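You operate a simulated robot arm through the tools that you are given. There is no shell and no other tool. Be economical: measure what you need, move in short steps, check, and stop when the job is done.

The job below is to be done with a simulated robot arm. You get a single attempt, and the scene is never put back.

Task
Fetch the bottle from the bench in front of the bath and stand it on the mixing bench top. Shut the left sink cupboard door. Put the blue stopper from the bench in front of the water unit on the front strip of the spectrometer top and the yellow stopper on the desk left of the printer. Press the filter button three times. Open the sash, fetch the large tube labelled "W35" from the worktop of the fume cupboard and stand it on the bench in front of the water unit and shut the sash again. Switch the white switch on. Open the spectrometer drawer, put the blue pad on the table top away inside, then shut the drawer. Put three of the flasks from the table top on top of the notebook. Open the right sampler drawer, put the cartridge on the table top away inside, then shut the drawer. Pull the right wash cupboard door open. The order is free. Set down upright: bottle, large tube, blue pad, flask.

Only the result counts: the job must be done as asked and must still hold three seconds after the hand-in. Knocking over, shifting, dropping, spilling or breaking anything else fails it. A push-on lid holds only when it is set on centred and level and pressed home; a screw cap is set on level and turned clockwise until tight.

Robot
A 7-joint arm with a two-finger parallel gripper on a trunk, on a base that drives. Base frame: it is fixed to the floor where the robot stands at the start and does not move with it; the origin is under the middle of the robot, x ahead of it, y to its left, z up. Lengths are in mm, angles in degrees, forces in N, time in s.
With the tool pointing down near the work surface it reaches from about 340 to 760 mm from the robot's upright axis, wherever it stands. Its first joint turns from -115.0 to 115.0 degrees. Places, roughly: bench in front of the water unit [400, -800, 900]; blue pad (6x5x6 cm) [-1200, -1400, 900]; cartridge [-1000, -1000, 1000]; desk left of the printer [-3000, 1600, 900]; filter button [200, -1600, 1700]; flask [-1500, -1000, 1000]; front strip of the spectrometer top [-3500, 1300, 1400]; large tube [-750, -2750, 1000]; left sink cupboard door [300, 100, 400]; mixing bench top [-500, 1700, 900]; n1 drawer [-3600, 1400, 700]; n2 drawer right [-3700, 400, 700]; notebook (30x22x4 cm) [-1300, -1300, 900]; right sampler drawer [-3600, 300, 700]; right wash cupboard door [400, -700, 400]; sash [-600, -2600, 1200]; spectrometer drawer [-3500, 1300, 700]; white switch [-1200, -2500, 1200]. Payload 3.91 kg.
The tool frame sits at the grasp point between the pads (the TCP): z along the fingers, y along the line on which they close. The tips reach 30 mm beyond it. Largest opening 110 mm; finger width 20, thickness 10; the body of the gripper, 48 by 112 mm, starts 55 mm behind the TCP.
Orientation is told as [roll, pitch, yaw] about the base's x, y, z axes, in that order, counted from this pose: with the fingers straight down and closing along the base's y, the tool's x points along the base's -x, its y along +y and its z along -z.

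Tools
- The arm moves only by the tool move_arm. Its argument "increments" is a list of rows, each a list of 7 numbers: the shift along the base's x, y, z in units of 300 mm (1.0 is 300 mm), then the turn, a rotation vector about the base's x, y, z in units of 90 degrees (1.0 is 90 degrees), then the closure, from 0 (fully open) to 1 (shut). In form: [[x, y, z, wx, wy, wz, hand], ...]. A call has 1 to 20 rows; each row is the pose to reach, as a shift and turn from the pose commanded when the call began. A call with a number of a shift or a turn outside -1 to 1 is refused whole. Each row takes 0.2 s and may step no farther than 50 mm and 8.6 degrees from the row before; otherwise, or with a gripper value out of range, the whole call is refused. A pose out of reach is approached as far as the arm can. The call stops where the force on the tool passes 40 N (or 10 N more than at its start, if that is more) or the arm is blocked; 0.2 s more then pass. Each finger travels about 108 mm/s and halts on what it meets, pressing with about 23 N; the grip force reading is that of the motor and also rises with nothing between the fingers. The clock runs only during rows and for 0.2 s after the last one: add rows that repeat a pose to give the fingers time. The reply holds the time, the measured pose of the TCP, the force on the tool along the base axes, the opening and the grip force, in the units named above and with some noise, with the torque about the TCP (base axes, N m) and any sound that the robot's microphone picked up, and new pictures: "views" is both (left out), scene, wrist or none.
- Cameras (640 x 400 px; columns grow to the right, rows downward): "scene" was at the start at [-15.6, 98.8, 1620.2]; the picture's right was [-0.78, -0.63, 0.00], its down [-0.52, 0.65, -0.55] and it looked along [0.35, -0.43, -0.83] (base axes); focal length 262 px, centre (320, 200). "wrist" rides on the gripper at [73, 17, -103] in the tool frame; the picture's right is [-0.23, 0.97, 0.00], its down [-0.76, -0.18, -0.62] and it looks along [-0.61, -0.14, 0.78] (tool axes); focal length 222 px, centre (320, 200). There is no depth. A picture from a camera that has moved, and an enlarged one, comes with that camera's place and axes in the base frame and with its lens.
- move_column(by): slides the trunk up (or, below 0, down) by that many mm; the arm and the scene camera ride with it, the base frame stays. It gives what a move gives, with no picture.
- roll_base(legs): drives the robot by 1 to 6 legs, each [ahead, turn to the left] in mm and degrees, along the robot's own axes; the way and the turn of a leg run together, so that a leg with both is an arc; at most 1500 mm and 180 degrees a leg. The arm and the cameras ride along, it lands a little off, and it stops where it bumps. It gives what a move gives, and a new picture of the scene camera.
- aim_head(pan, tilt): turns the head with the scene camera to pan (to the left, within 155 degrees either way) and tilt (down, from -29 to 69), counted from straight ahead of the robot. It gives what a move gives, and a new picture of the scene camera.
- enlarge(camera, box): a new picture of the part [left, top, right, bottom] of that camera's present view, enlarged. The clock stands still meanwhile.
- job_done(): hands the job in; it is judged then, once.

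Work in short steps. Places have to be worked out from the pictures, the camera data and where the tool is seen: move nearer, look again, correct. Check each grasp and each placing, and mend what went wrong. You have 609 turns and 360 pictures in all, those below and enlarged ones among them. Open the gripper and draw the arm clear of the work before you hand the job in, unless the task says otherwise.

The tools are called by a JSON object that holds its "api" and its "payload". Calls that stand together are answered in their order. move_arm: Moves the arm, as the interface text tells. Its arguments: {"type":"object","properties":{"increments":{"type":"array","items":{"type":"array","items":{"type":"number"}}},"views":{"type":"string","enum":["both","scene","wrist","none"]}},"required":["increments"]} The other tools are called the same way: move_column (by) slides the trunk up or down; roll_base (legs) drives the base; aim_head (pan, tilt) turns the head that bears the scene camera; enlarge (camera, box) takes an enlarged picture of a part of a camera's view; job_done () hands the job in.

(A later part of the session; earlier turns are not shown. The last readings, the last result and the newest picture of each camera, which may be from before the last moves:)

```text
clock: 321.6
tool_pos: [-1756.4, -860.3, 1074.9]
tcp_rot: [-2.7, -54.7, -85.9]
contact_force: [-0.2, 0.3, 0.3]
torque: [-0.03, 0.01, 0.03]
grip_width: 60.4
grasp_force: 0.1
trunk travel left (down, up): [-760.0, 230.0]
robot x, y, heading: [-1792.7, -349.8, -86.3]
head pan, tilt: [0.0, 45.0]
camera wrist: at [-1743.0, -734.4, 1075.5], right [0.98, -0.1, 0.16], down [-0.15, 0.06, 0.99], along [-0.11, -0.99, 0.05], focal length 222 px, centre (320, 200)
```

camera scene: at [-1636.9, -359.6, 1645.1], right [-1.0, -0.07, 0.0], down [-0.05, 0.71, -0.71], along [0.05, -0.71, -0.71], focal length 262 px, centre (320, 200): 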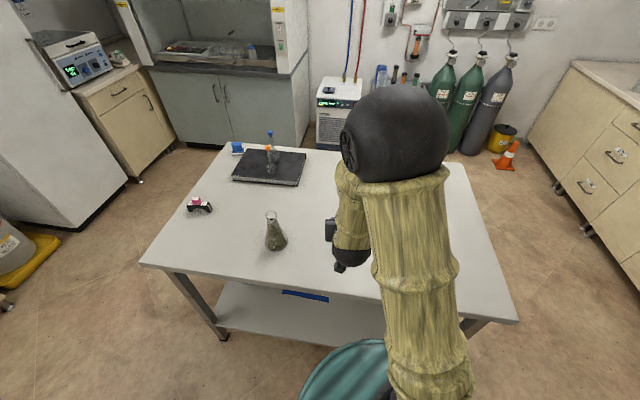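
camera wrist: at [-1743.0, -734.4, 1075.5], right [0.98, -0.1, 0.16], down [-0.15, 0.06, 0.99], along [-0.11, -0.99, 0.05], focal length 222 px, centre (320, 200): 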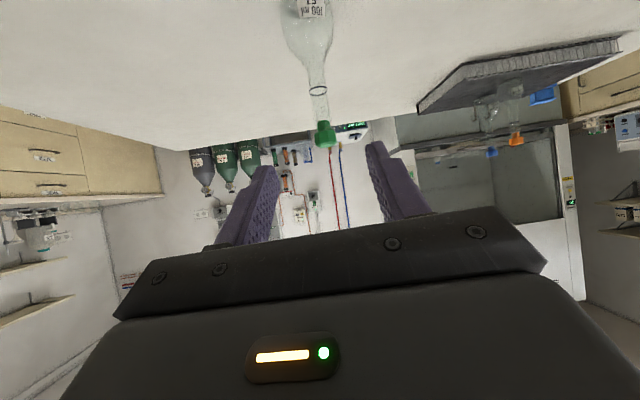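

Triangulated: flask axis ≈(-1753,-969), same height as the first. Advance to grip the neck.

{"api": "move_arm", "payload": {"increments": [[0.01, 0, -0.03, 0, 0, 0, 0.45], [0.01, -0.1, -0.1, 0, 0, 0, 0.45], [0.01, -0.2, -0.17, 0, 0, 0, 0.45], [0.01, -0.29, -0.235, 0, 0, 0, 0.45], [0.01, -0.363, -0.285, 0, 0, 0, 0.45]], "views": "wrist"}}

```text
clock: 322.8
tool_pos: [-1749.6, -970.5, 986.3]
tcp_rot: [-2.8, -54.6, -85.8]
contact_force: [0.4, 0.2, 0.3]
torque: [-0.04, -0.01, 0.01]
grip_width: 60.8
grasp_force: 0.0
trunk travel left (down, up): [-760.0, 230.0]
robot x, y, heading: [-1789.1, -349.1, -86.4]
head pan, tilt: [0.0, 45.0]
camera wrist: at [-1736.0, -845.2, 986.4], right [0.98, -0.1, 0.16], down [-0.15, 0.06, 0.99], along [-0.11, -0.99, 0.05], focal length 222 px, centre (320, 200)
```

wrist: 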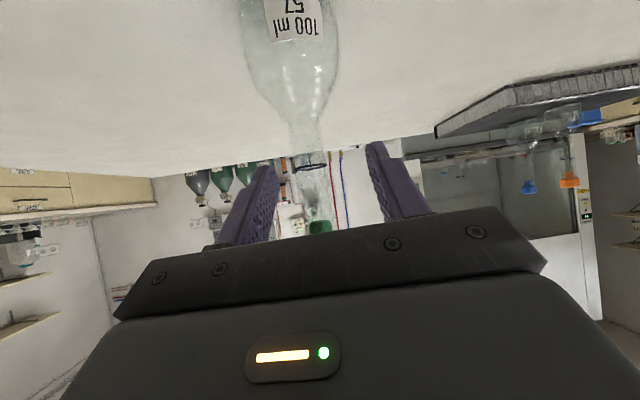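

Neck centred again. Close and lift.

{"api": "move_arm", "payload": {"increments": [[-0.005, 0, 0.01, 0, 0, 0, 0.8], [-0.005, 0, 0.01, 0, 0, 0, 1], [-0.005, 0, 0.01, 0, 0, 0, 1], [-0.005, 0, 0.01, 0, 0, 0, 1], [0, 0, 0.08, 0, 0, 0, 1], [0, 0, 0.22, 0, 0, 0, 1], [0, 0, 0.36, 0, 0, 0, 1], [0, 0, 0.45, 0, 0, 0, 1]], "views": "wrist"}}

```text
clock: 324.6
tool_pos: [-1751.7, -970.8, 1120.5]
tcp_rot: [-2.8, -54.6, -85.9]
contact_force: [0.3, 0.2, -0.2]
torque: [0.03, -0.01, -0.02]
grip_width: 20.3
grasp_force: 23.3
trunk travel left (down, up): [-760.0, 230.0]
robot x, y, heading: [-1791.0, -351.2, -86.2]
head pan, tilt: [0.0, 45.0]
camera wrist: at [-1737.0, -845.0, 1122.0], right [0.98, -0.1, 0.16], down [-0.15, 0.06, 0.99], along [-0.11, -0.99, 0.05], focal length 222 px, centre (320, 200)
```

wrist: 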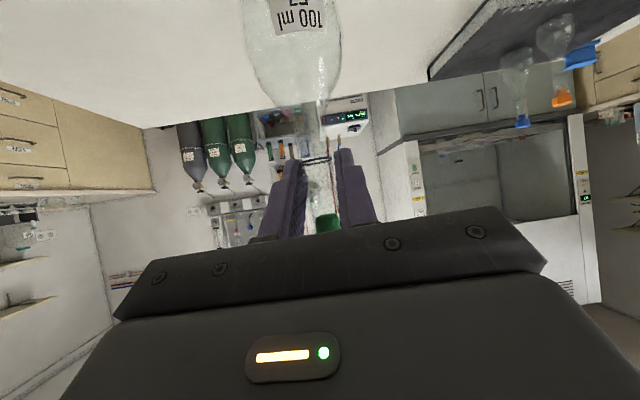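

Held. Drive back around to the east side of the table.

{"api": "roll_base", "payload": {"legs": [[0, -94], [-1340, 0], [0, 92], [770, 0], [0, -92]]}}

{"api": "aim_head", "payload": {"pan": 5, "tilt": 50}}

```text
clock: 346.8
tool_pos: [-1150.3, -1186.6, 1120.5]
tcp_rot: [-2.9, -54.7, 177.5]
contact_force: [-0.8, -1.1, -0.3]
torque: [0.0, 0.02, 0.02]
grip_width: 18.9
grasp_force: 22.8
trunk travel left (down, up): [-760.0, 230.0]
robot x, y, heading: [-527.5, -1222.8, 176.9]
head pan, tilt: [0.0, 45.0]
camera scene: at [-556.4, -1369.1, 1645.2], right [0.05, 1.0, 0.0], down [0.71, -0.04, -0.71], along [-0.71, 0.04, -0.71], focal length 262 px, centre (320, 200)
```

scene: 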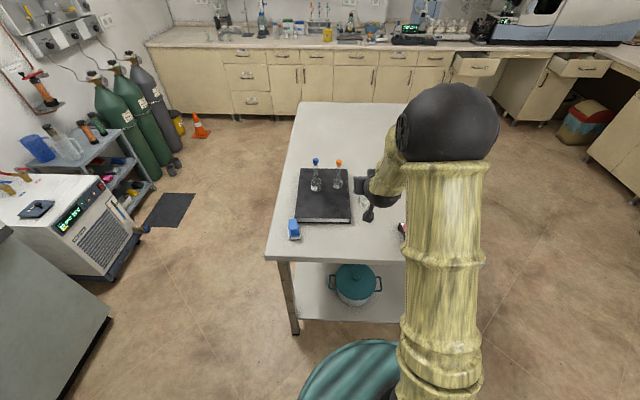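

```text
clock: 347.4
tool_pos: [-1150.6, -1187.3, 1120.9]
tcp_rot: [-2.8, -54.7, 177.5]
contact_force: [0.4, 0.3, -1.0]
torque: [-0.01, 0.0, -0.01]
grip_width: 18.9
grasp_force: 22.9
trunk travel left (down, up): [-760.0, 230.0]
robot x, y, heading: [-522.8, -1220.7, 176.7]
head pan, tilt: [5.0, 50.0]
camera scene: at [-552.2, -1376.1, 1638.3], right [-0.04, 1.0, 0.0], down [0.77, 0.03, -0.64], along [-0.64, -0.02, -0.77], focal length 262 px, centre (320, 200)
```

scene: 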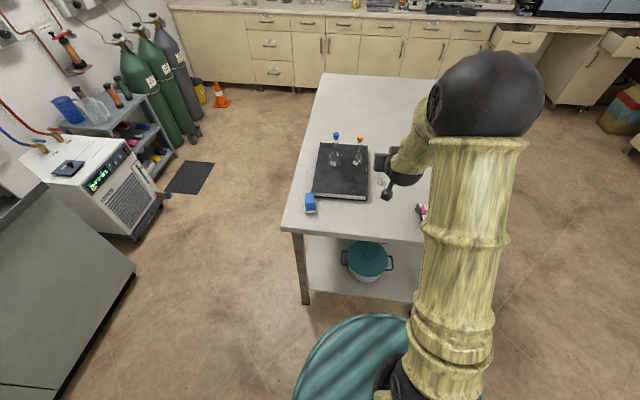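

Move to spot (-1225,-1310) in front of the two flasks and lower.

{"api": "move_arm", "payload": {"increments": [[-0.06, -0.12, 0, 0, 0, 0, 1], [-0.12, -0.24, 0, 0, 0, 0, 1], [-0.18, -0.34, 0, 0, 0, 0, 1], [-0.25, -0.41, 0, 0, 0, 0, 1], [-0.25, -0.41, -0.1, 0, 0, 0, 1], [-0.25, -0.41, -0.2, 0, 0, 0, 1], [-0.25, -0.41, -0.28, 0, 0, 0, 1], [-0.25, -0.41, -0.3, 0, 0, 0, 1]], "views": "wrist"}}

```text
clock: 349.2
tool_pos: [-1225.0, -1310.5, 1030.6]
tcp_rot: [-2.8, -54.7, 177.6]
contact_force: [1.3, 0.2, -1.5]
torque: [-0.03, 0.0, 0.0]
grip_width: 19.1
grasp_force: 22.8
trunk travel left (down, up): [-760.0, 230.0]
robot x, y, heading: [-526.8, -1215.4, 176.7]
head pan, tilt: [5.0, 50.0]
camera wrist: at [-1099.7, -1338.5, 1031.1], right [-0.21, -0.96, 0.16], down [0.08, 0.14, 0.99], along [-0.97, 0.22, 0.05], focal length 222 px, centre (320, 200)
```

wrist: 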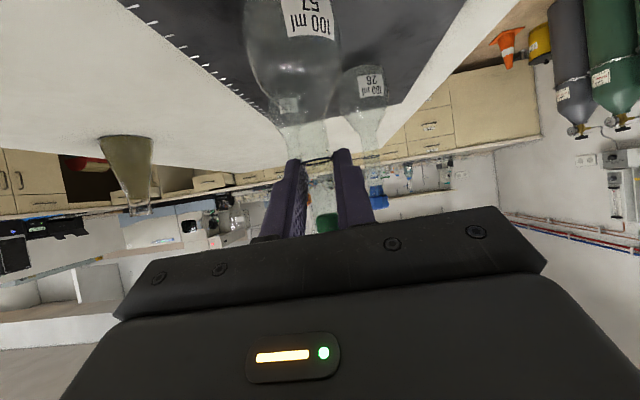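

{"api": "move_arm", "payload": {"increments": [[0, 0, -0.01, 0, 0, 0, 1], [0, 0, -0.02, 0, 0, 0, 1], [0, 0, -0.028, 0, 0, 0, 1], [0, 0, -0.036, 0, 0, 0, 1]], "views": "none"}}

```text
clock: 350.2
tool_pos: [-1226.3, -1309.9, 1020.8]
tcp_rot: [-2.7, -54.8, 177.4]
contact_force: [0.2, 0.2, 3.0]
torque: [-0.02, 0.01, 0.03]
grip_width: 18.8
grasp_force: 22.7
trunk travel left (down, up): [-760.0, 230.0]
robot x, y, heading: [-526.0, -1220.2, 177.0]
head pan, tilt: [5.0, 50.0]
```

Contact begins. A hair lower, then release and retreat.

{"api": "move_arm", "payload": {"increments": [[0, 0, -0.006, 0, 0, 0, 1], [0, 0, -0.006, 0, 0, 0, 0.8], [0, 0, -0.003, 0, 0, 0, 0.6], [0, 0, -0.003, 0, 0, 0, 0.5], [0, 0, -0.003, 0, 0, 0, 0.5], [0.08, 0, 0.055, 0, 0, 0, 0.5], [0.18, 0, 0.125, 0, 0, 0, 0.5], [0.3, 0, 0.205, 0, 0, 0, 0.5], [0.42, 0, 0.27, 0, 0, 0, 0.5]], "views": "both"}}

```text
clock: 352.2
tool_pos: [-1099.3, -1308.7, 1099.8]
tcp_rot: [-2.8, -54.8, 177.7]
contact_force: [0.3, 0.6, -0.9]
torque: [0.01, 0.03, 0.01]
grip_width: 55.1
grasp_force: 0.0
trunk travel left (down, up): [-760.0, 230.0]
robot x, y, heading: [-528.7, -1219.3, 176.9]
head pan, tilt: [5.0, 50.0]
camera scene: at [-550.8, -1376.0, 1638.3], right [-0.04, 1.0, 0.0], down [0.77, 0.03, -0.64], along [-0.64, -0.02, -0.77], focal length 262 px, centre (320, 200)
camera wrist: at [-974.0, -1337.1, 1101.3], right [-0.21, -0.96, 0.16], down [0.08, 0.14, 0.99], along [-0.97, 0.22, 0.05], focal length 222 px, centre (320, 200)
```

scene: 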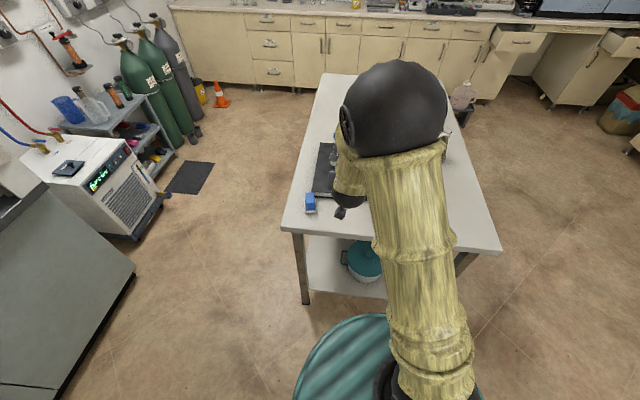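
wrist: 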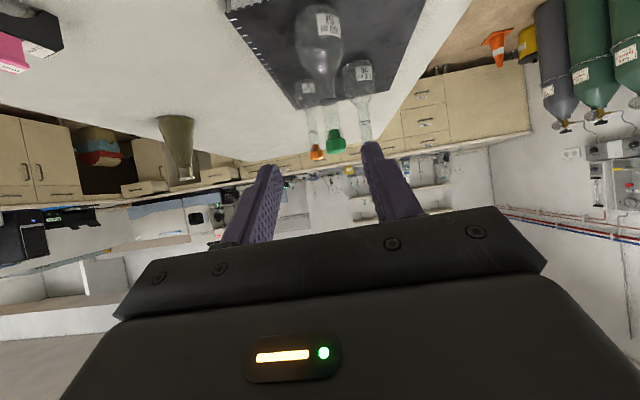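

All three flasks are on the notebook. Now the blue pad: turn the tool to point down and move near it.

{"api": "move_arm", "payload": {"increments": [[0.02, -0.03, 0.05, 0, -0.09, 0, 0.2], [0.04, -0.06, 0.1, 0, -0.18, 0, 0.2], [0.06, -0.09, 0.15, 0, -0.27, 0, 0.2], [0.06, -0.12, 0.2, 0, -0.36, 0, 0.2], [0.06, -0.15, 0.2, 0, -0.45, 0, 0.2], [0.06, -0.18, 0.2, 0, -0.54, 0, 0.2], [0.06, -0.2, 0.2, 0, -0.61, 0, 0.2]], "views": "both"}}

```text
clock: 353.8
tool_pos: [-1080.6, -1370.4, 1161.5]
tcp_rot: [-4.8, 0.3, 178.5]
contact_force: [0.1, 0.0, 0.7]
torque: [0.03, -0.01, -0.02]
grip_width: 88.0
grasp_force: 0.1
trunk travel left (down, up): [-760.0, 230.0]
robot x, y, heading: [-528.5, -1220.0, 177.1]
head pan, tilt: [5.0, 50.0]
camera scene: at [-552.7, -1376.0, 1638.3], right [-0.04, 1.0, 0.0], down [0.77, 0.03, -0.64], along [-0.64, -0.02, -0.77], focal length 262 px, centre (320, 200)
camera wrist: at [-1008.8, -1397.8, 1264.3], right [-0.25, -0.96, -0.08], down [-0.76, 0.14, 0.63], along [-0.6, 0.22, -0.77], focal length 222 px, centre (320, 200)
```

scene: 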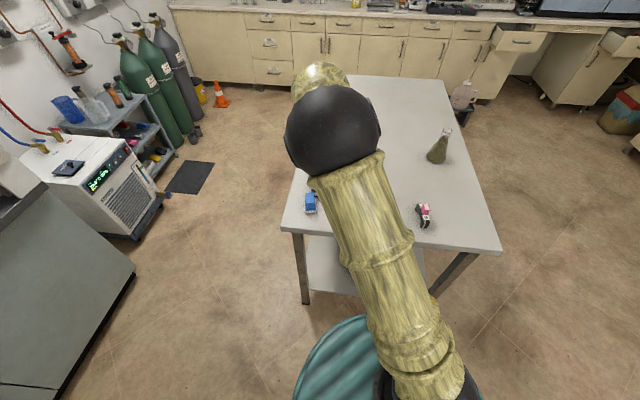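
wrist: 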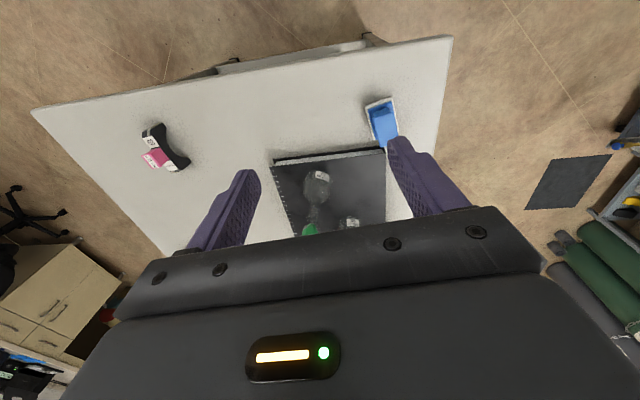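

Correct the tilt, move above the pad (≈(-1140,-1430)) and descend partway.

{"api": "move_arm", "payload": {"increments": [[-0.1, -0.1, 0, -0.03, 0, 0, 0.2], [-0.197, -0.2, -0.05, -0.053, 0, 0, 0.2], [-0.197, -0.2, -0.2, -0.053, 0, 0, 0.2], [-0.197, -0.2, -0.35, -0.053, 0, 0, 0.2], [-0.197, -0.2, -0.5, -0.053, 0, 0, 0.2]], "views": "wrist"}}

```text
clock: 355.0
tool_pos: [-1139.3, -1425.7, 1007.8]
tcp_rot: [0.0, 0.3, 178.7]
contact_force: [-0.3, 0.1, 0.2]
torque: [0.01, -0.02, 0.01]
grip_width: 87.9
grasp_force: 0.1
trunk travel left (down, up): [-760.0, 230.0]
robot x, y, heading: [-524.5, -1220.1, 176.9]
head pan, tilt: [5.0, 50.0]
camera wrist: at [-1067.3, -1445.7, 1112.2], right [-0.25, -0.97, 0.0], down [-0.76, 0.2, 0.62], along [-0.6, 0.16, -0.79], focal length 222 px, centre (320, 200)
```

wrist: 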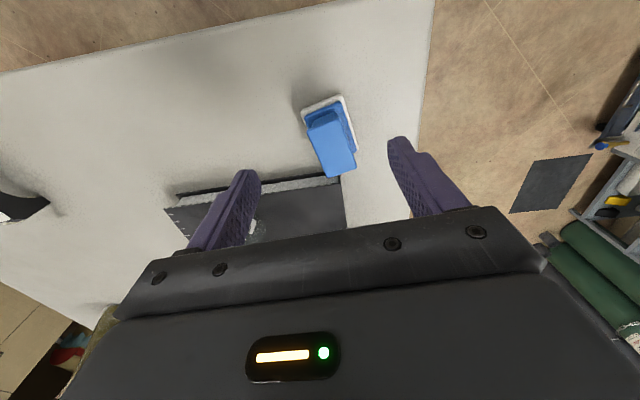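

Pad centre ≈(-1145,-1434), sides aligned with the fingers. Descend to z≈932 and grip.

{"api": "move_arm", "payload": {"increments": [[-0.02, -0.028, -0.1, 0, 0, 0, 0.2], [-0.02, -0.028, -0.2, 0, 0, 0, 0.2], [-0.02, -0.028, -0.253, 0, 0, 0, 0.2], [-0.02, -0.028, -0.253, 0, 0, 0, 0.5], [-0.02, -0.028, -0.253, 0, 0, 0, 1], [-0.02, -0.028, -0.253, 0, 0, 0, 1], [-0.02, -0.028, -0.253, 0, 0, 0, 1]], "views": "wrist"}}

```text
clock: 356.6
tool_pos: [-1144.1, -1437.8, 933.5]
tcp_rot: [-0.1, 0.3, 178.7]
contact_force: [-0.6, -0.4, -0.3]
torque: [0.01, 0.05, -0.03]
grip_width: 29.3
grasp_force: 23.6
trunk travel left (down, up): [-760.0, 230.0]
robot x, y, heading: [-528.6, -1222.1, 177.0]
head pan, tilt: [5.0, 50.0]
camera wrist: at [-1072.6, -1456.9, 1038.0], right [-0.25, -0.97, 0.0], down [-0.76, 0.2, 0.62], along [-0.6, 0.16, -0.79], focal length 222 px, centre (320, 200)
```

wrist: 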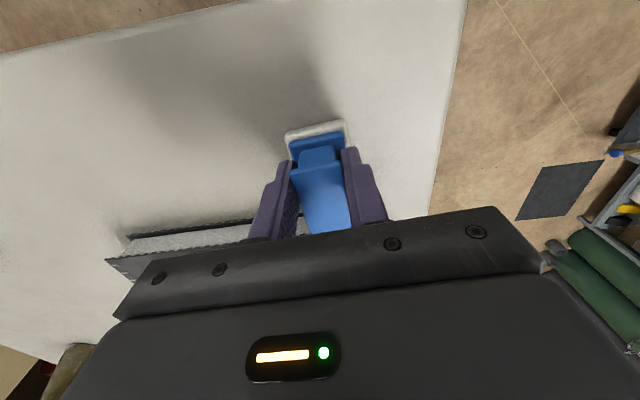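

Pad gripped. Lift and drive toward the open spectrometer drawer.

{"api": "move_arm", "payload": {"increments": [[0, 0, 0.15, 0, 0, 0, 1], [0, 0, 0.3, 0, 0, 0, 1], [0, 0, 0.45, 0, 0, 0, 1], [0, 0, 0.6, 0, 0, 0, 1], [0, 0, 0.77, 0, 0, 0, 1]], "views": "wrist"}}

{"api": "roll_base", "payload": {"legs": [[-170, 0], [0, -87], [1200, 0], [0, 64], [1400, 0], [840, 0]]}}

```text
refused: row 5 steps farther than a row can; nothing moved
```

```text
clock: 381.1
tool_pos: [-2906.1, 1210.2, 933.3]
tcp_rot: [-0.1, 0.2, 150.7]
contact_force: [0.1, 0.4, -0.1]
torque: [0.0, 0.02, 0.01]
grip_width: 29.0
grasp_force: 23.2
trunk travel left (down, up): [-760.0, 230.0]
robot x, y, heading: [-2256.6, 1112.0, 148.8]
head pan, tilt: [5.0, 50.0]
camera scene: at [-2353.9, 987.1, 1638.2], right [0.44, 0.9, 0.0], down [0.69, -0.34, -0.64], along [-0.58, 0.28, -0.77], focal length 262 px, centre (320, 200)
```

scene: 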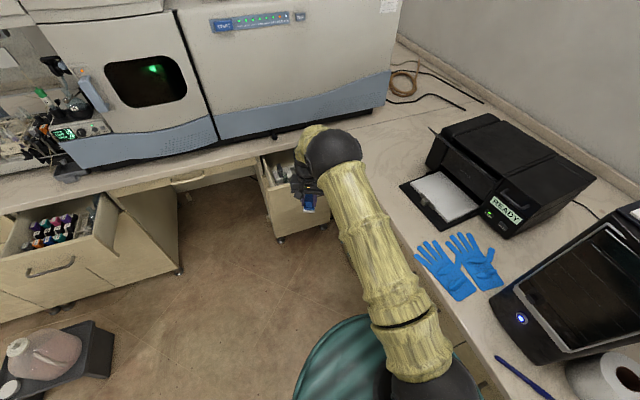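

The lift call was refused and the pad slid on the table as I backed, but it is still held and nothing else was touched. Raise now and check.

{"api": "move_arm", "payload": {"increments": [[0, 0, 0.15, 0, 0, 0, 1], [0, 0, 0.3, 0, 0, 0, 1], [0, 0, 0.4, 0, 0, 0, 1]], "views": "both"}}

```text
clock: 381.9
tool_pos: [-2905.0, 1211.2, 1054.8]
tcp_rot: [0.0, 0.3, 150.7]
contact_force: [-0.2, 0.3, -1.1]
torque: [0.02, 0.01, 0.01]
grip_width: 29.0
grasp_force: 23.2
trunk travel left (down, up): [-760.0, 230.0]
robot x, y, heading: [-2256.7, 1111.4, 149.2]
head pan, tilt: [5.0, 50.0]
camera scene: at [-2352.8, 986.7, 1638.2], right [0.44, 0.9, 0.0], down [0.69, -0.33, -0.64], along [-0.58, 0.28, -0.77], focal length 262 px, centre (320, 200)
camera wrist: at [-2850.7, 1160.0, 1159.0], right [-0.68, -0.74, 0.0], down [-0.58, 0.53, 0.62], along [-0.46, 0.42, -0.79], focal length 222 px, centre (320, 200)
```

scene: 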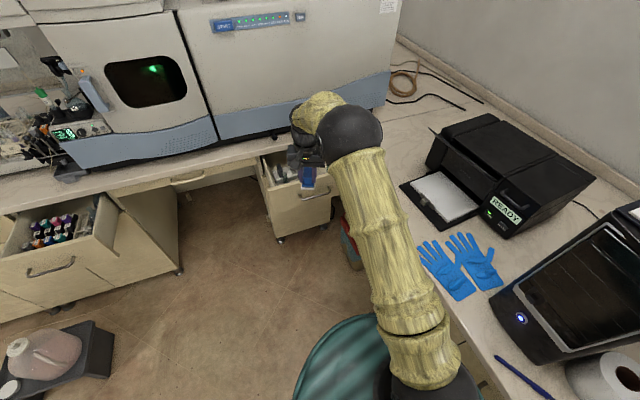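
wrist: 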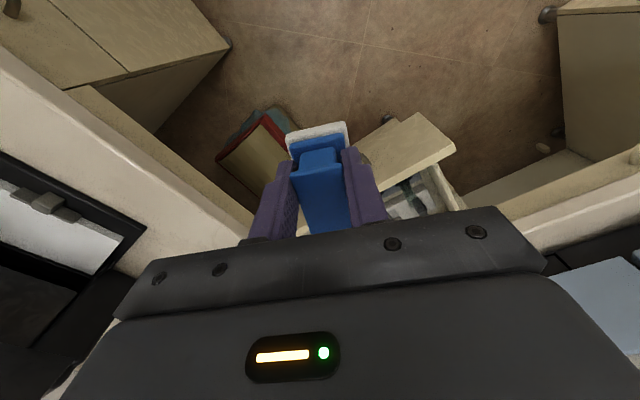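

Pad firmly held. Square up to the bench (turn left 25°) and drive ahead, then look into the drawer.

{"api": "roll_base", "payload": {"legs": [[0, 25.5], [230, 0]]}}

{"api": "aim_head", "payload": {"pan": -20, "tilt": 50}}

{"api": "enlarge", "payload": {"camera": "scene", "box": [260, 80, 580, 280]}}

```text
clock: 384.9
tool_pos: [-3122.4, 954.9, 1053.5]
tcp_rot: [-0.1, 0.4, 175.4]
contact_force: [-0.5, 0.4, -1.6]
torque: [0.0, -0.02, 0.0]
grip_width: 29.1
grasp_force: 23.0
trunk travel left (down, up): [-760.0, 230.0]
robot x, y, heading: [-2491.4, 1138.5, 173.9]
head pan, tilt: [5.0, 50.0]
camera scene: at [-2526.3, 983.5, 1638.2], right [0.02, 1.0, 0.0], down [0.77, -0.01, -0.64], along [-0.64, 0.01, -0.77], focal length 262 px, centre (320, 200)
```

scene: 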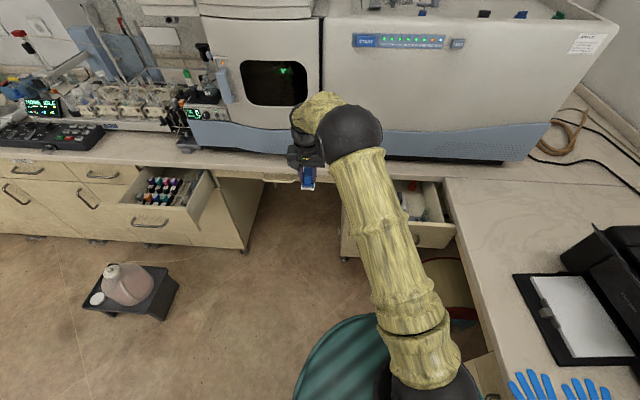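

```text
clock: 385.8
tool_pos: [-3120.9, 953.6, 1053.2]
tcp_rot: [-0.1, 0.3, 175.5]
contact_force: [0.2, -0.3, -0.4]
torque: [0.05, 0.01, -0.01]
grip_width: 29.0
grasp_force: 22.8
trunk travel left (down, up): [-760.0, 230.0]
robot x, y, heading: [-2489.5, 1140.4, 173.8]
head pan, tilt: [-20.0, 50.0]
camera scene: at [-2517.2, 1015.7, 1638.2], right [0.44, 0.9, 0.0], down [0.69, -0.34, -0.64], along [-0.58, 0.28, -0.77], focal length 262 px, centre (320, 200)
```

scene: 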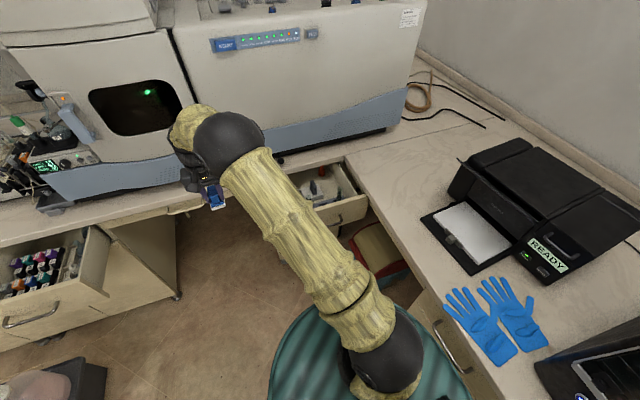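

```text
2.00 times, centred on (420, 180) of scene
camera zoom: at [-2517.2, 1015.7, 1638.2], right [0.44, 0.9, 0.0], down [0.69, -0.34, -0.64], along [-0.58, 0.28, -0.77], focal length 523 px, centre (120, 240)
```

zoom: 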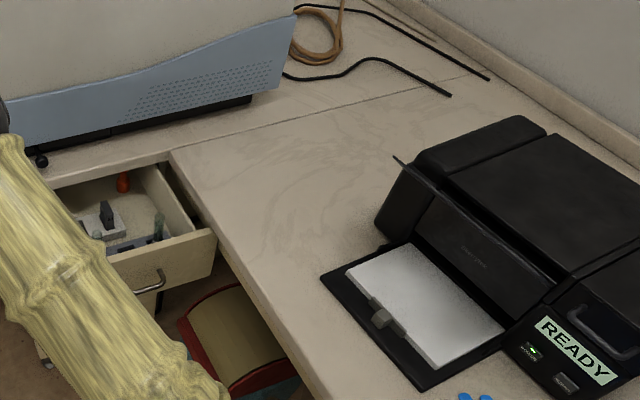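

Slide the tool over the drawer at this height and look down with the wrist camera.

{"api": "move_arm", "payload": {"increments": [[0, 0.14, 0, 0, 0, 0, 1], [0, 0.28, 0, 0, 0, 0, 1], [0, 0.42, 0, 0, 0, 0, 1], [0, 0.56, 0, 0, 0, 0, 1], [0.02, 0.7, 0, 0, 0, 0, 1], [0.04, 0.84, 0, 0, 0, 0, 1]], "views": "both"}}

```text
clock: 387.2
tool_pos: [-3105.9, 1211.0, 1053.9]
tcp_rot: [0.1, 0.3, 175.4]
contact_force: [0.0, 0.3, -1.0]
torque: [-0.02, 0.0, -0.03]
grip_width: 29.4
grasp_force: 22.8
trunk travel left (down, up): [-760.0, 230.0]
robot x, y, heading: [-2490.7, 1138.9, 174.0]
head pan, tilt: [-20.0, 50.0]
camera scene: at [-2517.0, 1017.2, 1638.4], right [0.44, 0.9, 0.0], down [0.69, -0.34, -0.64], along [-0.58, 0.28, -0.77], focal length 262 px, centre (320, 200)
camera wrist: at [-3034.8, 1187.8, 1158.2], right [-0.3, -0.95, 0.0], down [-0.75, 0.24, 0.62], along [-0.59, 0.19, -0.79], focal length 222 px, centre (320, 200)
```

scene: 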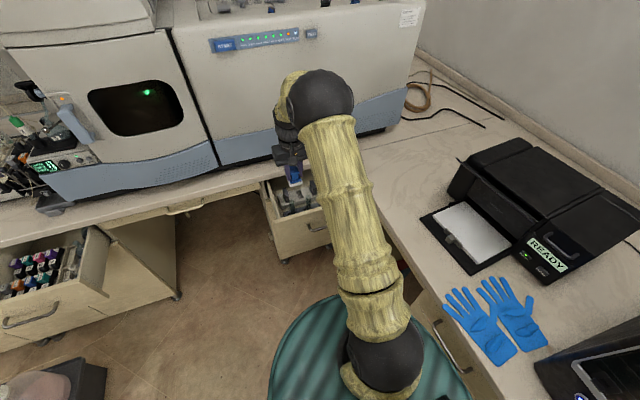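
wrist: 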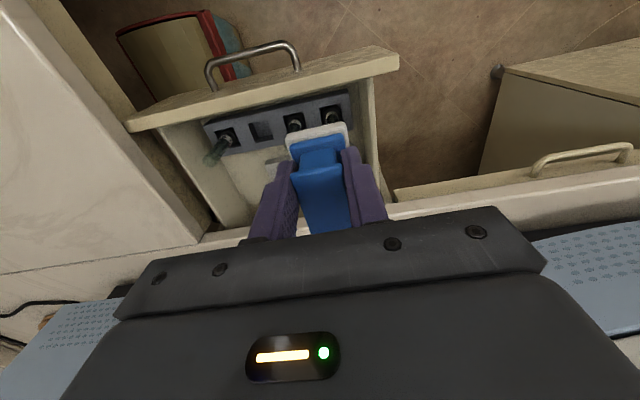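

Drawer has a rack at its front; I need an unobstructed view of the rest. Shift left and look.

{"api": "move_arm", "payload": {"increments": [[0, -0.14, 0.05, 0, 0, 0, 1], [0, -0.28, 0.1, 0, 0, 0, 1], [0, -0.42, 0.15, 0, 0, 0, 1], [0, -0.56, 0.2, 0, 0, 0, 1]], "views": "wrist"}}

{"api": "enlarge", "payload": {"camera": "wrist", "box": [80, 60, 320, 210]}}

```text
clock: 388.2
tool_pos: [-3104.7, 1038.9, 1115.6]
tcp_rot: [-0.1, 0.3, 175.6]
contact_force: [-0.2, -0.5, -0.3]
torque: [0.04, -0.02, 0.0]
grip_width: 29.1
grasp_force: 23.2
trunk travel left (down, up): [-760.0, 230.0]
robot x, y, heading: [-2488.7, 1139.9, 173.8]
head pan, tilt: [-20.0, 50.0]
camera wrist: at [-3034.9, 1015.2, 1220.4], right [-0.3, -0.95, 0.0], down [-0.75, 0.24, 0.62], along [-0.59, 0.19, -0.79], focal length 222 px, centre (320, 200)
```

wrist: 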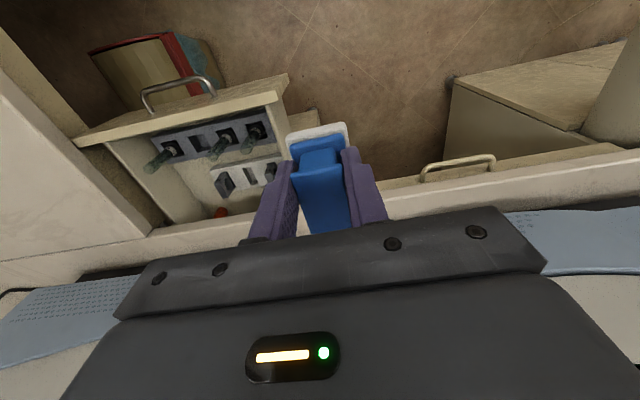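

```text
2.67 times, centred on (200, 135) of wrist
camera zoom: at [-3034.9, 1015.2, 1220.4], right [-0.3, -0.95, 0.0], down [-0.75, 0.24, 0.62], along [-0.59, 0.19, -0.79], focal length 592 px, centre (640, 373)
```

zoom: 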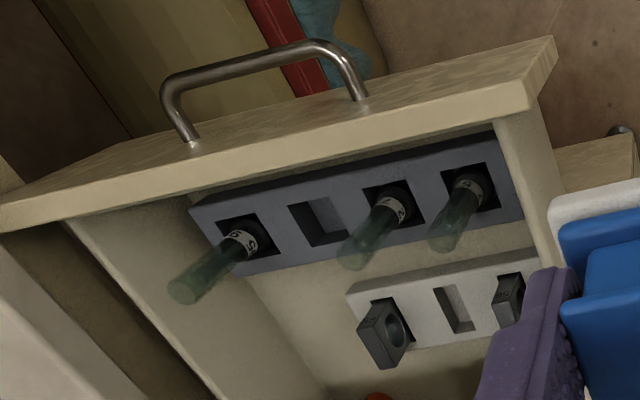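

Free pocket: right-rear part of the drawer around (-3238,1408). Drive 90 mm closer and move above it.

{"api": "roll_base", "payload": {"legs": [[95, 0]]}}

{"api": "move_arm", "payload": {"increments": [[0, 0.14, 0, 0, 0, 0, 1], [0, 0.28, 0, 0, 0, 0, 1], [0, 0.42, 0, 0, 0, 0, 1], [0, 0.56, 0, 0, 0, 0, 1], [-0.02, 0.7, 0, 0, 0, 0, 1], [-0.04, 0.84, 0, 0, 0, 0, 1], [-0.06, 0.98, 0, 0, 0, 0, 1]], "views": "wrist"}}

```text
clock: 389.3
tool_pos: [-3201.6, 1049.3, 1115.5]
tcp_rot: [-0.1, 0.3, 175.6]
contact_force: [0.1, 0.5, -1.1]
torque: [-0.02, -0.05, 0.02]
grip_width: 29.0
grasp_force: 22.9
trunk travel left (down, up): [-760.0, 230.0]
robot x, y, heading: [-2588.0, 1154.0, 174.1]
head pan, tilt: [-20.0, 50.0]
camera scene: at [-2612.8, 1025.8, 1638.2], right [0.44, 0.9, 0.0], down [0.69, -0.34, -0.64], along [-0.58, 0.28, -0.77], focal length 262 px, centre (320, 200)
```

scene: 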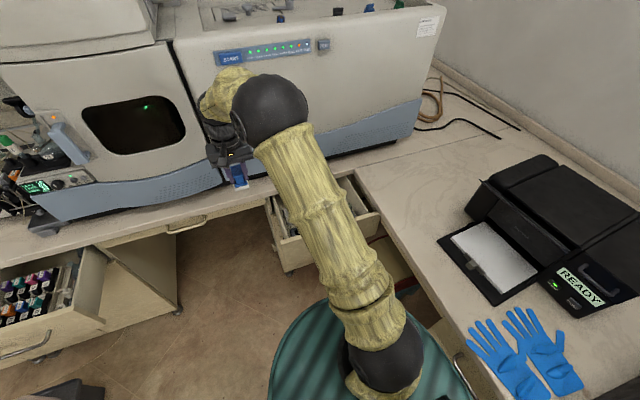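

```text
clock: 390.9
tool_pos: [-3214.4, 1342.6, 1115.2]
tcp_rot: [0.0, 0.3, 175.6]
contact_force: [-0.1, 0.8, -0.4]
torque: [-0.02, 0.0, -0.01]
grip_width: 28.9
grasp_force: 23.6
trunk travel left (down, up): [-760.0, 230.0]
robot x, y, heading: [-2582.6, 1151.7, 174.3]
head pan, tilt: [-20.0, 50.0]
camera wrist: at [-3142.3, 1319.5, 1219.4], right [-0.3, -0.95, 0.0], down [-0.75, 0.24, 0.62], along [-0.59, 0.19, -0.79], focal length 222 px, centre (320, 200)
```

wrist: 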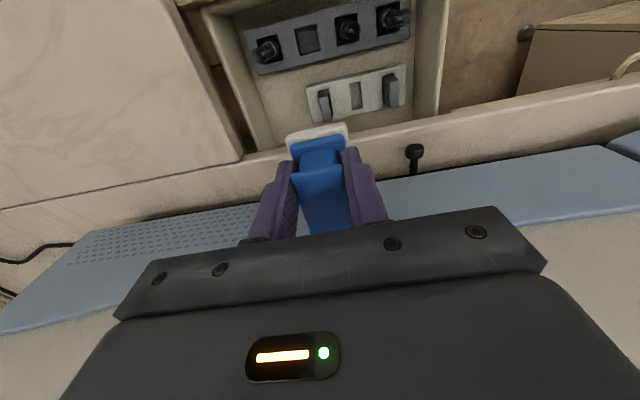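

Refined pocket: y 1380–1475, target (-3238,1422). Move over it and descend partway.

{"api": "move_arm", "payload": {"increments": [[-0.04, 0.13, 0, 0, 0, 0, 1], [-0.08, 0.26, 0, 0, 0, 0, 1], [-0.08, 0.265, -0.15, 0, 0, 0, 1], [-0.08, 0.265, -0.3, 0, 0, 0, 1], [-0.08, 0.265, -0.45, 0, 0, 0, 1], [-0.08, 0.265, -0.6, 0, 0, 0, 1], [-0.08, 0.265, -0.72, 0, 0, 0, 1]], "views": "wrist"}}

```text
clock: 392.5
tool_pos: [-3243.1, 1423.7, 898.3]
tcp_rot: [-0.1, 0.2, 175.6]
contact_force: [0.2, 0.1, -0.9]
torque: [-0.01, -0.03, 0.0]
grip_width: 29.0
grasp_force: 23.1
trunk travel left (down, up): [-760.0, 230.0]
robot x, y, heading: [-2582.2, 1150.5, 174.1]
head pan, tilt: [-20.0, 50.0]
camera wrist: at [-3171.1, 1401.3, 1003.2], right [-0.3, -0.95, 0.0], down [-0.75, 0.24, 0.62], along [-0.59, 0.19, -0.79], focal length 222 px, centre (320, 200)
```

wrist: 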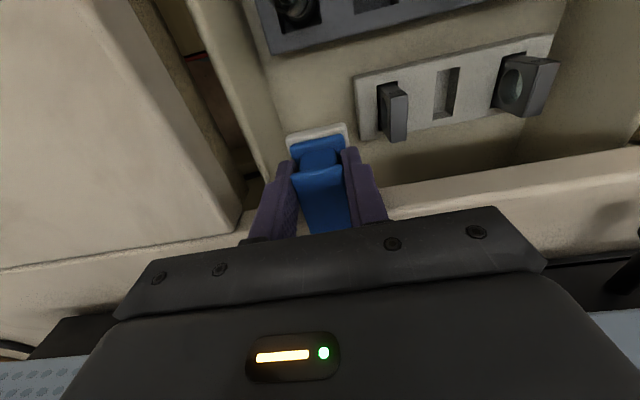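

Aligned over the pocket. Descend further.

{"api": "move_arm", "payload": {"increments": [[0, 0.015, -0.12, 0, 0, 0, 1], [0, 0.02, -0.22, 0, 0, 0, 1], [0, 0.02, -0.28, 0, 0, 0, 1], [0, 0.02, -0.31, 0, 0, 0, 1]], "views": "wrist"}}

```text
clock: 393.5
tool_pos: [-3246.5, 1430.3, 821.3]
tcp_rot: [-0.5, -1.0, 175.5]
contact_force: [3.4, -0.1, 16.5]
torque: [-0.23, 0.85, 0.13]
grip_width: 29.2
grasp_force: 22.8
trunk travel left (down, up): [-760.0, 230.0]
robot x, y, heading: [-2585.2, 1144.4, 174.1]
head pan, tilt: [-20.0, 50.0]
stopped in row 4: the force on the tool passed its limit (the readings are from after the stop); the commanded pose is now the measured one
camera wrist: at [-3174.2, 1407.3, 923.1], right [-0.3, -0.95, 0.0], down [-0.73, 0.23, 0.64], along [-0.61, 0.2, -0.77], focal length 222 px, centre (320, 200)
```

wrist: 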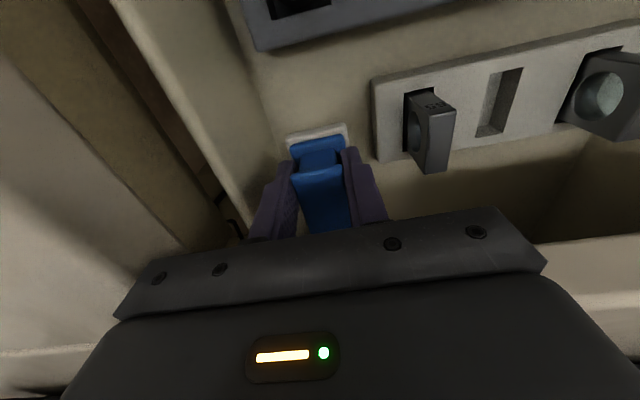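

Contact with a lever ~50 mm toward the bench: the gripper body probably touched the bench edge. Lift a little, shift 20 mm outward, retry.

{"api": "move_arm", "payload": {"increments": [[0, 0, 0.06, 0, 0, 0, 1], [0.035, 0, 0.08, 0, 0.014, 0, 1], [0.07, -0.01, 0.08, 0, 0.014, 0, 1], [0.07, -0.01, 0, 0, 0.014, 0, 1], [0.07, -0.01, -0.03, 0, 0.014, 0, 1]], "views": "wrist"}}

```text
clock: 394.7
tool_pos: [-3226.7, 1426.5, 805.8]
tcp_rot: [-0.3, -1.9, 175.5]
contact_force: [-0.1, 0.3, -0.1]
torque: [0.01, -0.03, 0.01]
grip_width: 29.1
grasp_force: 22.7
trunk travel left (down, up): [-760.0, 230.0]
robot x, y, heading: [-2584.8, 1148.2, 174.2]
head pan, tilt: [-20.0, 50.0]
camera wrist: at [-3150.5, 1402.4, 907.9], right [-0.3, -0.95, 0.0], down [-0.73, 0.23, 0.65], along [-0.62, 0.19, -0.76], focal length 222 px, centre (320, 200)
```

wrist: 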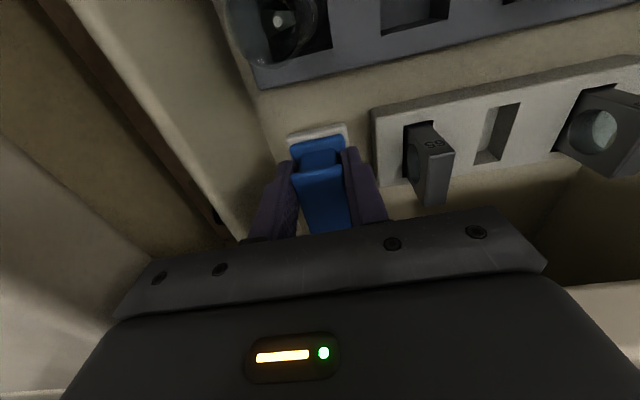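

Clear here. Level the tool and continue down in small steps.

{"api": "move_arm", "payload": {"increments": [[0, 0, -0.02, 0, -0.01, 0, 1], [0, 0, -0.04, 0, -0.021, 0, 1], [0, 0, -0.055, 0, -0.021, 0, 1], [0, 0, -0.07, 0, -0.021, 0, 1]], "views": "wrist"}}

```text
clock: 395.7
tool_pos: [-3227.0, 1428.7, 788.4]
tcp_rot: [-0.4, 0.2, 175.5]
contact_force: [-0.5, 0.4, 0.1]
torque: [0.0, -0.01, 0.03]
grip_width: 29.0
grasp_force: 23.0
trunk travel left (down, up): [-760.0, 230.0]
robot x, y, heading: [-2585.7, 1150.0, 174.1]
head pan, tilt: [-20.0, 50.0]
camera wrist: at [-3154.3, 1404.1, 891.1], right [-0.3, -0.95, -0.01], down [-0.75, 0.23, 0.62], along [-0.59, 0.19, -0.78], focal length 222 px, centre (320, 200)
```

wrist: 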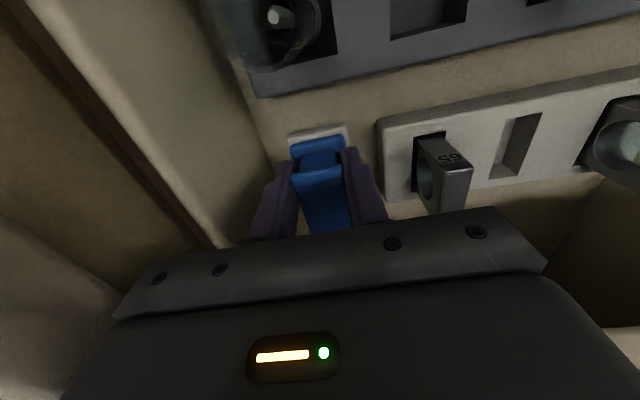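

Still no floor contact; camera nears a tube top. Shift 8 mm toward the bench and continue down slowly.

{"api": "move_arm", "payload": {"increments": [[-0.027, 0, 0, 0, 0, 0, 1], [-0.027, 0, -0.013, 0, 0, 0, 1], [-0.027, 0, -0.026, 0, 0, 0, 1], [-0.027, 0, -0.036, 0, 0, 0, 1]], "views": "wrist"}}

```text
clock: 396.7
tool_pos: [-3234.7, 1428.0, 775.0]
tcp_rot: [-0.4, 0.1, 175.6]
contact_force: [-0.3, 0.4, -0.5]
torque: [0.02, -0.02, -0.01]
grip_width: 29.3
grasp_force: 22.8
trunk travel left (down, up): [-760.0, 230.0]
robot x, y, heading: [-2582.0, 1147.1, 174.3]
head pan, tilt: [-20.0, 50.0]
camera wrist: at [-3162.5, 1404.5, 878.7], right [-0.3, -0.95, -0.01], down [-0.75, 0.23, 0.62], along [-0.59, 0.19, -0.78], focal length 222 px, centre (320, 200)
```

wrist: 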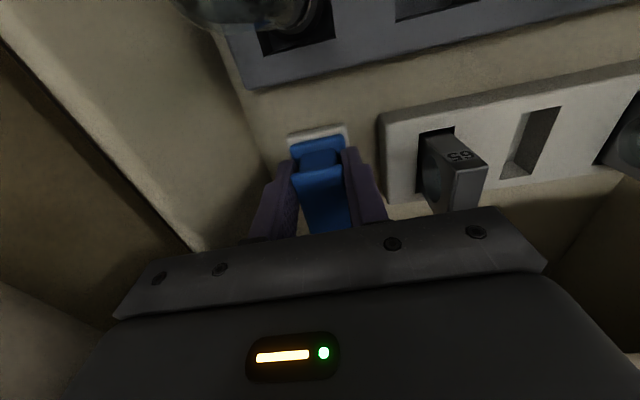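

Continue down.

{"api": "move_arm", "payload": {"increments": [[0, 0, -0.013, 0, 0, 0, 1], [0, 0, -0.026, 0, 0, 0, 1], [0, 0, -0.04, 0, 0, 0, 1]], "views": "wrist"}}

```text
clock: 397.5
tool_pos: [-3233.8, 1428.0, 762.5]
tcp_rot: [-0.4, 0.2, 175.4]
contact_force: [-0.7, 0.2, -0.7]
torque: [-0.02, 0.0, 0.01]
grip_width: 29.1
grasp_force: 23.4
trunk travel left (down, up): [-760.0, 230.0]
robot x, y, heading: [-2584.0, 1150.2, 174.3]
head pan, tilt: [-20.0, 50.0]
camera wrist: at [-3162.6, 1405.0, 866.8], right [-0.3, -0.95, -0.01], down [-0.75, 0.23, 0.62], along [-0.59, 0.19, -0.78], focal length 222 px, centre (320, 200)
```

wrist: 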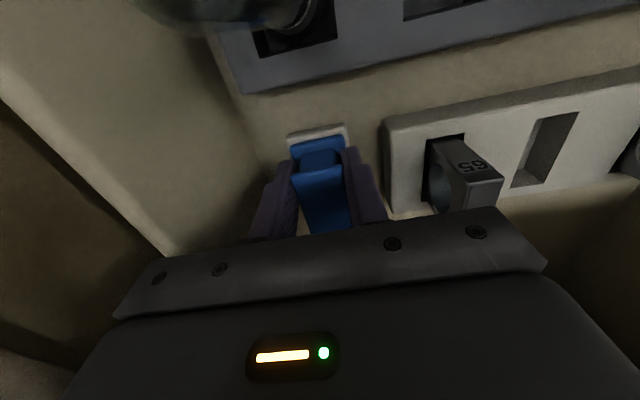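

Continue carefully.

{"api": "move_arm", "payload": {"increments": [[0, 0, -0.01, 0, 0, 0, 1], [0, 0, -0.02, 0, 0, 0, 1], [0, 0, -0.03, 0, 0, 0, 1]], "views": "none"}}

```text
clock: 398.3
tool_pos: [-3236.0, 1428.0, 754.8]
tcp_rot: [-0.5, 0.0, 175.5]
contact_force: [0.2, 0.5, 3.4]
torque: [0.13, -0.07, 0.02]
grip_width: 28.9
grasp_force: 22.7
trunk travel left (down, up): [-760.0, 230.0]
robot x, y, heading: [-2584.1, 1152.0, 174.3]
head pan, tilt: [-20.0, 50.0]
```

{"api": "move_arm", "payload": {"increments": [[0, 0, -0.007, 0, 0, 0, 1], [0, 0, -0.012, 0, 0, 0, 1]], "views": "wrist"}}

```text
clock: 398.9
tool_pos: [-3236.3, 1429.1, 755.1]
tcp_rot: [-0.6, -0.3, 175.6]
contact_force: [-1.6, -0.5, 26.0]
torque: [1.43, -0.84, 0.08]
grip_width: 29.2
grasp_force: 22.9
trunk travel left (down, up): [-760.0, 230.0]
robot x, y, heading: [-2584.2, 1152.0, 174.0]
head pan, tilt: [-20.0, 50.0]
camera wrist: at [-3163.0, 1404.0, 857.9], right [-0.3, -0.95, -0.01], down [-0.74, 0.23, 0.63], along [-0.6, 0.2, -0.78], focal length 222 px, centre (320, 200)
```

wrist: 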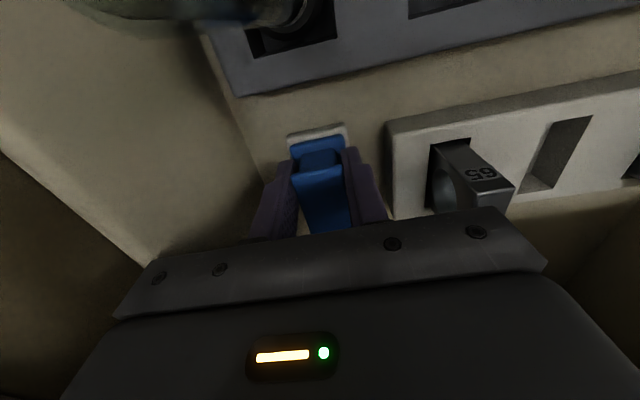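

The lever arm shows the gripper body corner resting on the drawer's right wall. Lift, shift 14 mm left, lower again.

{"api": "move_arm", "payload": {"increments": [[0, 0, 0.03, 0, 0, 0, 1], [0, -0.05, 0.03, 0.004, 0.003, 0, 1], [0, -0.05, 0, 0.004, 0.003, 0, 1], [0, -0.05, -0.01, 0.004, 0.003, 0, 1], [0, -0.05, -0.02, 0.004, 0.003, 0, 1]], "views": "none"}}

```text
clock: 400.1
tool_pos: [-3235.0, 1412.3, 748.8]
tcp_rot: [-0.8, -0.6, 175.5]
contact_force: [-1.2, -4.6, 34.3]
torque: [-0.49, -0.09, 0.01]
grip_width: 29.0
grasp_force: 23.3
trunk travel left (down, up): [-760.0, 230.0]
robot x, y, heading: [-2588.2, 1150.6, 174.1]
head pan, tilt: [-20.0, 50.0]
```

Force is now centred: the pad meets a surface. Relax a little and look.

{"api": "move_arm", "payload": {"increments": [[0, 0, 0.01, 0, 0, 0, 1]], "views": "wrist"}}

{"api": "enlarge", "payload": {"camera": "wrist", "box": [220, 80, 460, 230]}}

```text
clock: 400.5
tool_pos: [-3232.4, 1412.6, 750.1]
tcp_rot: [-0.8, -0.5, 175.5]
contact_force: [-0.7, -1.6, 24.8]
torque: [-0.28, 0.53, -0.01]
grip_width: 29.2
grasp_force: 23.0
trunk travel left (down, up): [-760.0, 230.0]
robot x, y, heading: [-2587.2, 1146.4, 174.1]
head pan, tilt: [-20.0, 50.0]
camera wrist: at [-3160.3, 1388.1, 852.1], right [-0.3, -0.95, -0.01], down [-0.74, 0.23, 0.63], along [-0.6, 0.2, -0.78], focal length 222 px, centre (320, 200)
```

wrist: 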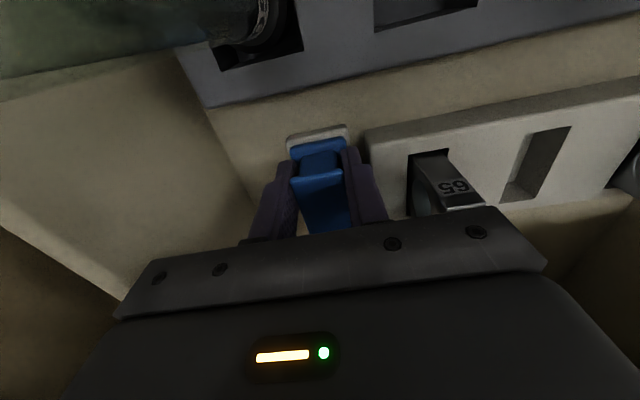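

```text
2.67 times, centred on (340, 155) of wrist
camera zoom: at [-3160.3, 1388.1, 852.1], right [-0.3, -0.95, -0.01], down [-0.74, 0.23, 0.63], along [-0.6, 0.2, -0.78], focal length 592 px, centre (267, 320)
```

zoom: 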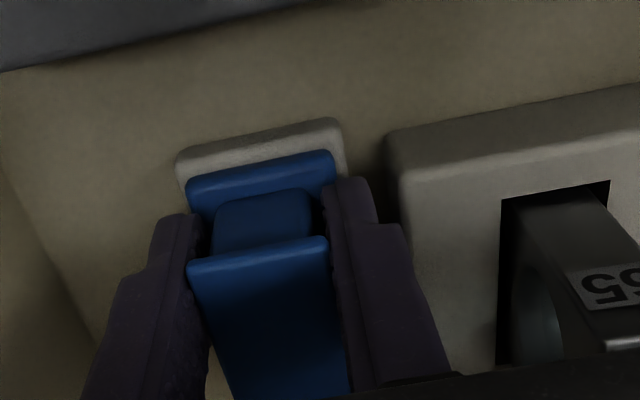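

The pad is on the drawer floor, clear of its neighbour. Release slightly and rise straight up.

{"api": "move_arm", "payload": {"increments": [[0, 0, 0.008, 0, 0, 0, 1], [0, 0, 0.008, 0, 0, 0, 0.65], [0, 0, 0.008, 0, 0, 0, 0.58], [0, 0, 0.008, 0, 0, 0, 0.58], [0, 0, 0.06, 0, 0, 0, 0.58], [0, 0, 0.12, 0, 0, 0, 0.58], [0, 0, 0.25, 0, 0, 0, 0.58], [0, 0, 0.4, 0, 0, 0, 0.58], [0, 0, 0.55, 0, 0, 0, 0.58], [0, 0, 0.7, 0, 0, 0, 0.58], [0, 0, 0.85, 0, 0, 0, 0.58], [0, 0, 1, 0, 0, 0, 0.58]], "views": "wrist"}}

```text
clock: 403.1
tool_pos: [-3232.0, 1416.1, 1046.1]
tcp_rot: [-0.7, -0.2, 175.5]
contact_force: [-0.7, -0.5, -0.2]
torque: [0.01, 0.0, 0.03]
grip_width: 46.4
grasp_force: 0.0
trunk travel left (down, up): [-760.0, 230.0]
robot x, y, heading: [-2586.1, 1148.0, 173.9]
head pan, tilt: [-20.0, 50.0]
camera wrist: at [-3158.7, 1390.0, 1149.6], right [-0.3, -0.95, -0.01], down [-0.74, 0.23, 0.63], along [-0.6, 0.2, -0.78], focal length 222 px, centre (320, 200)
```

wrist: 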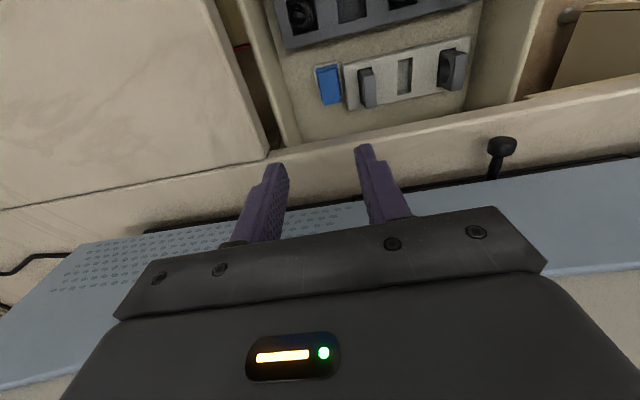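

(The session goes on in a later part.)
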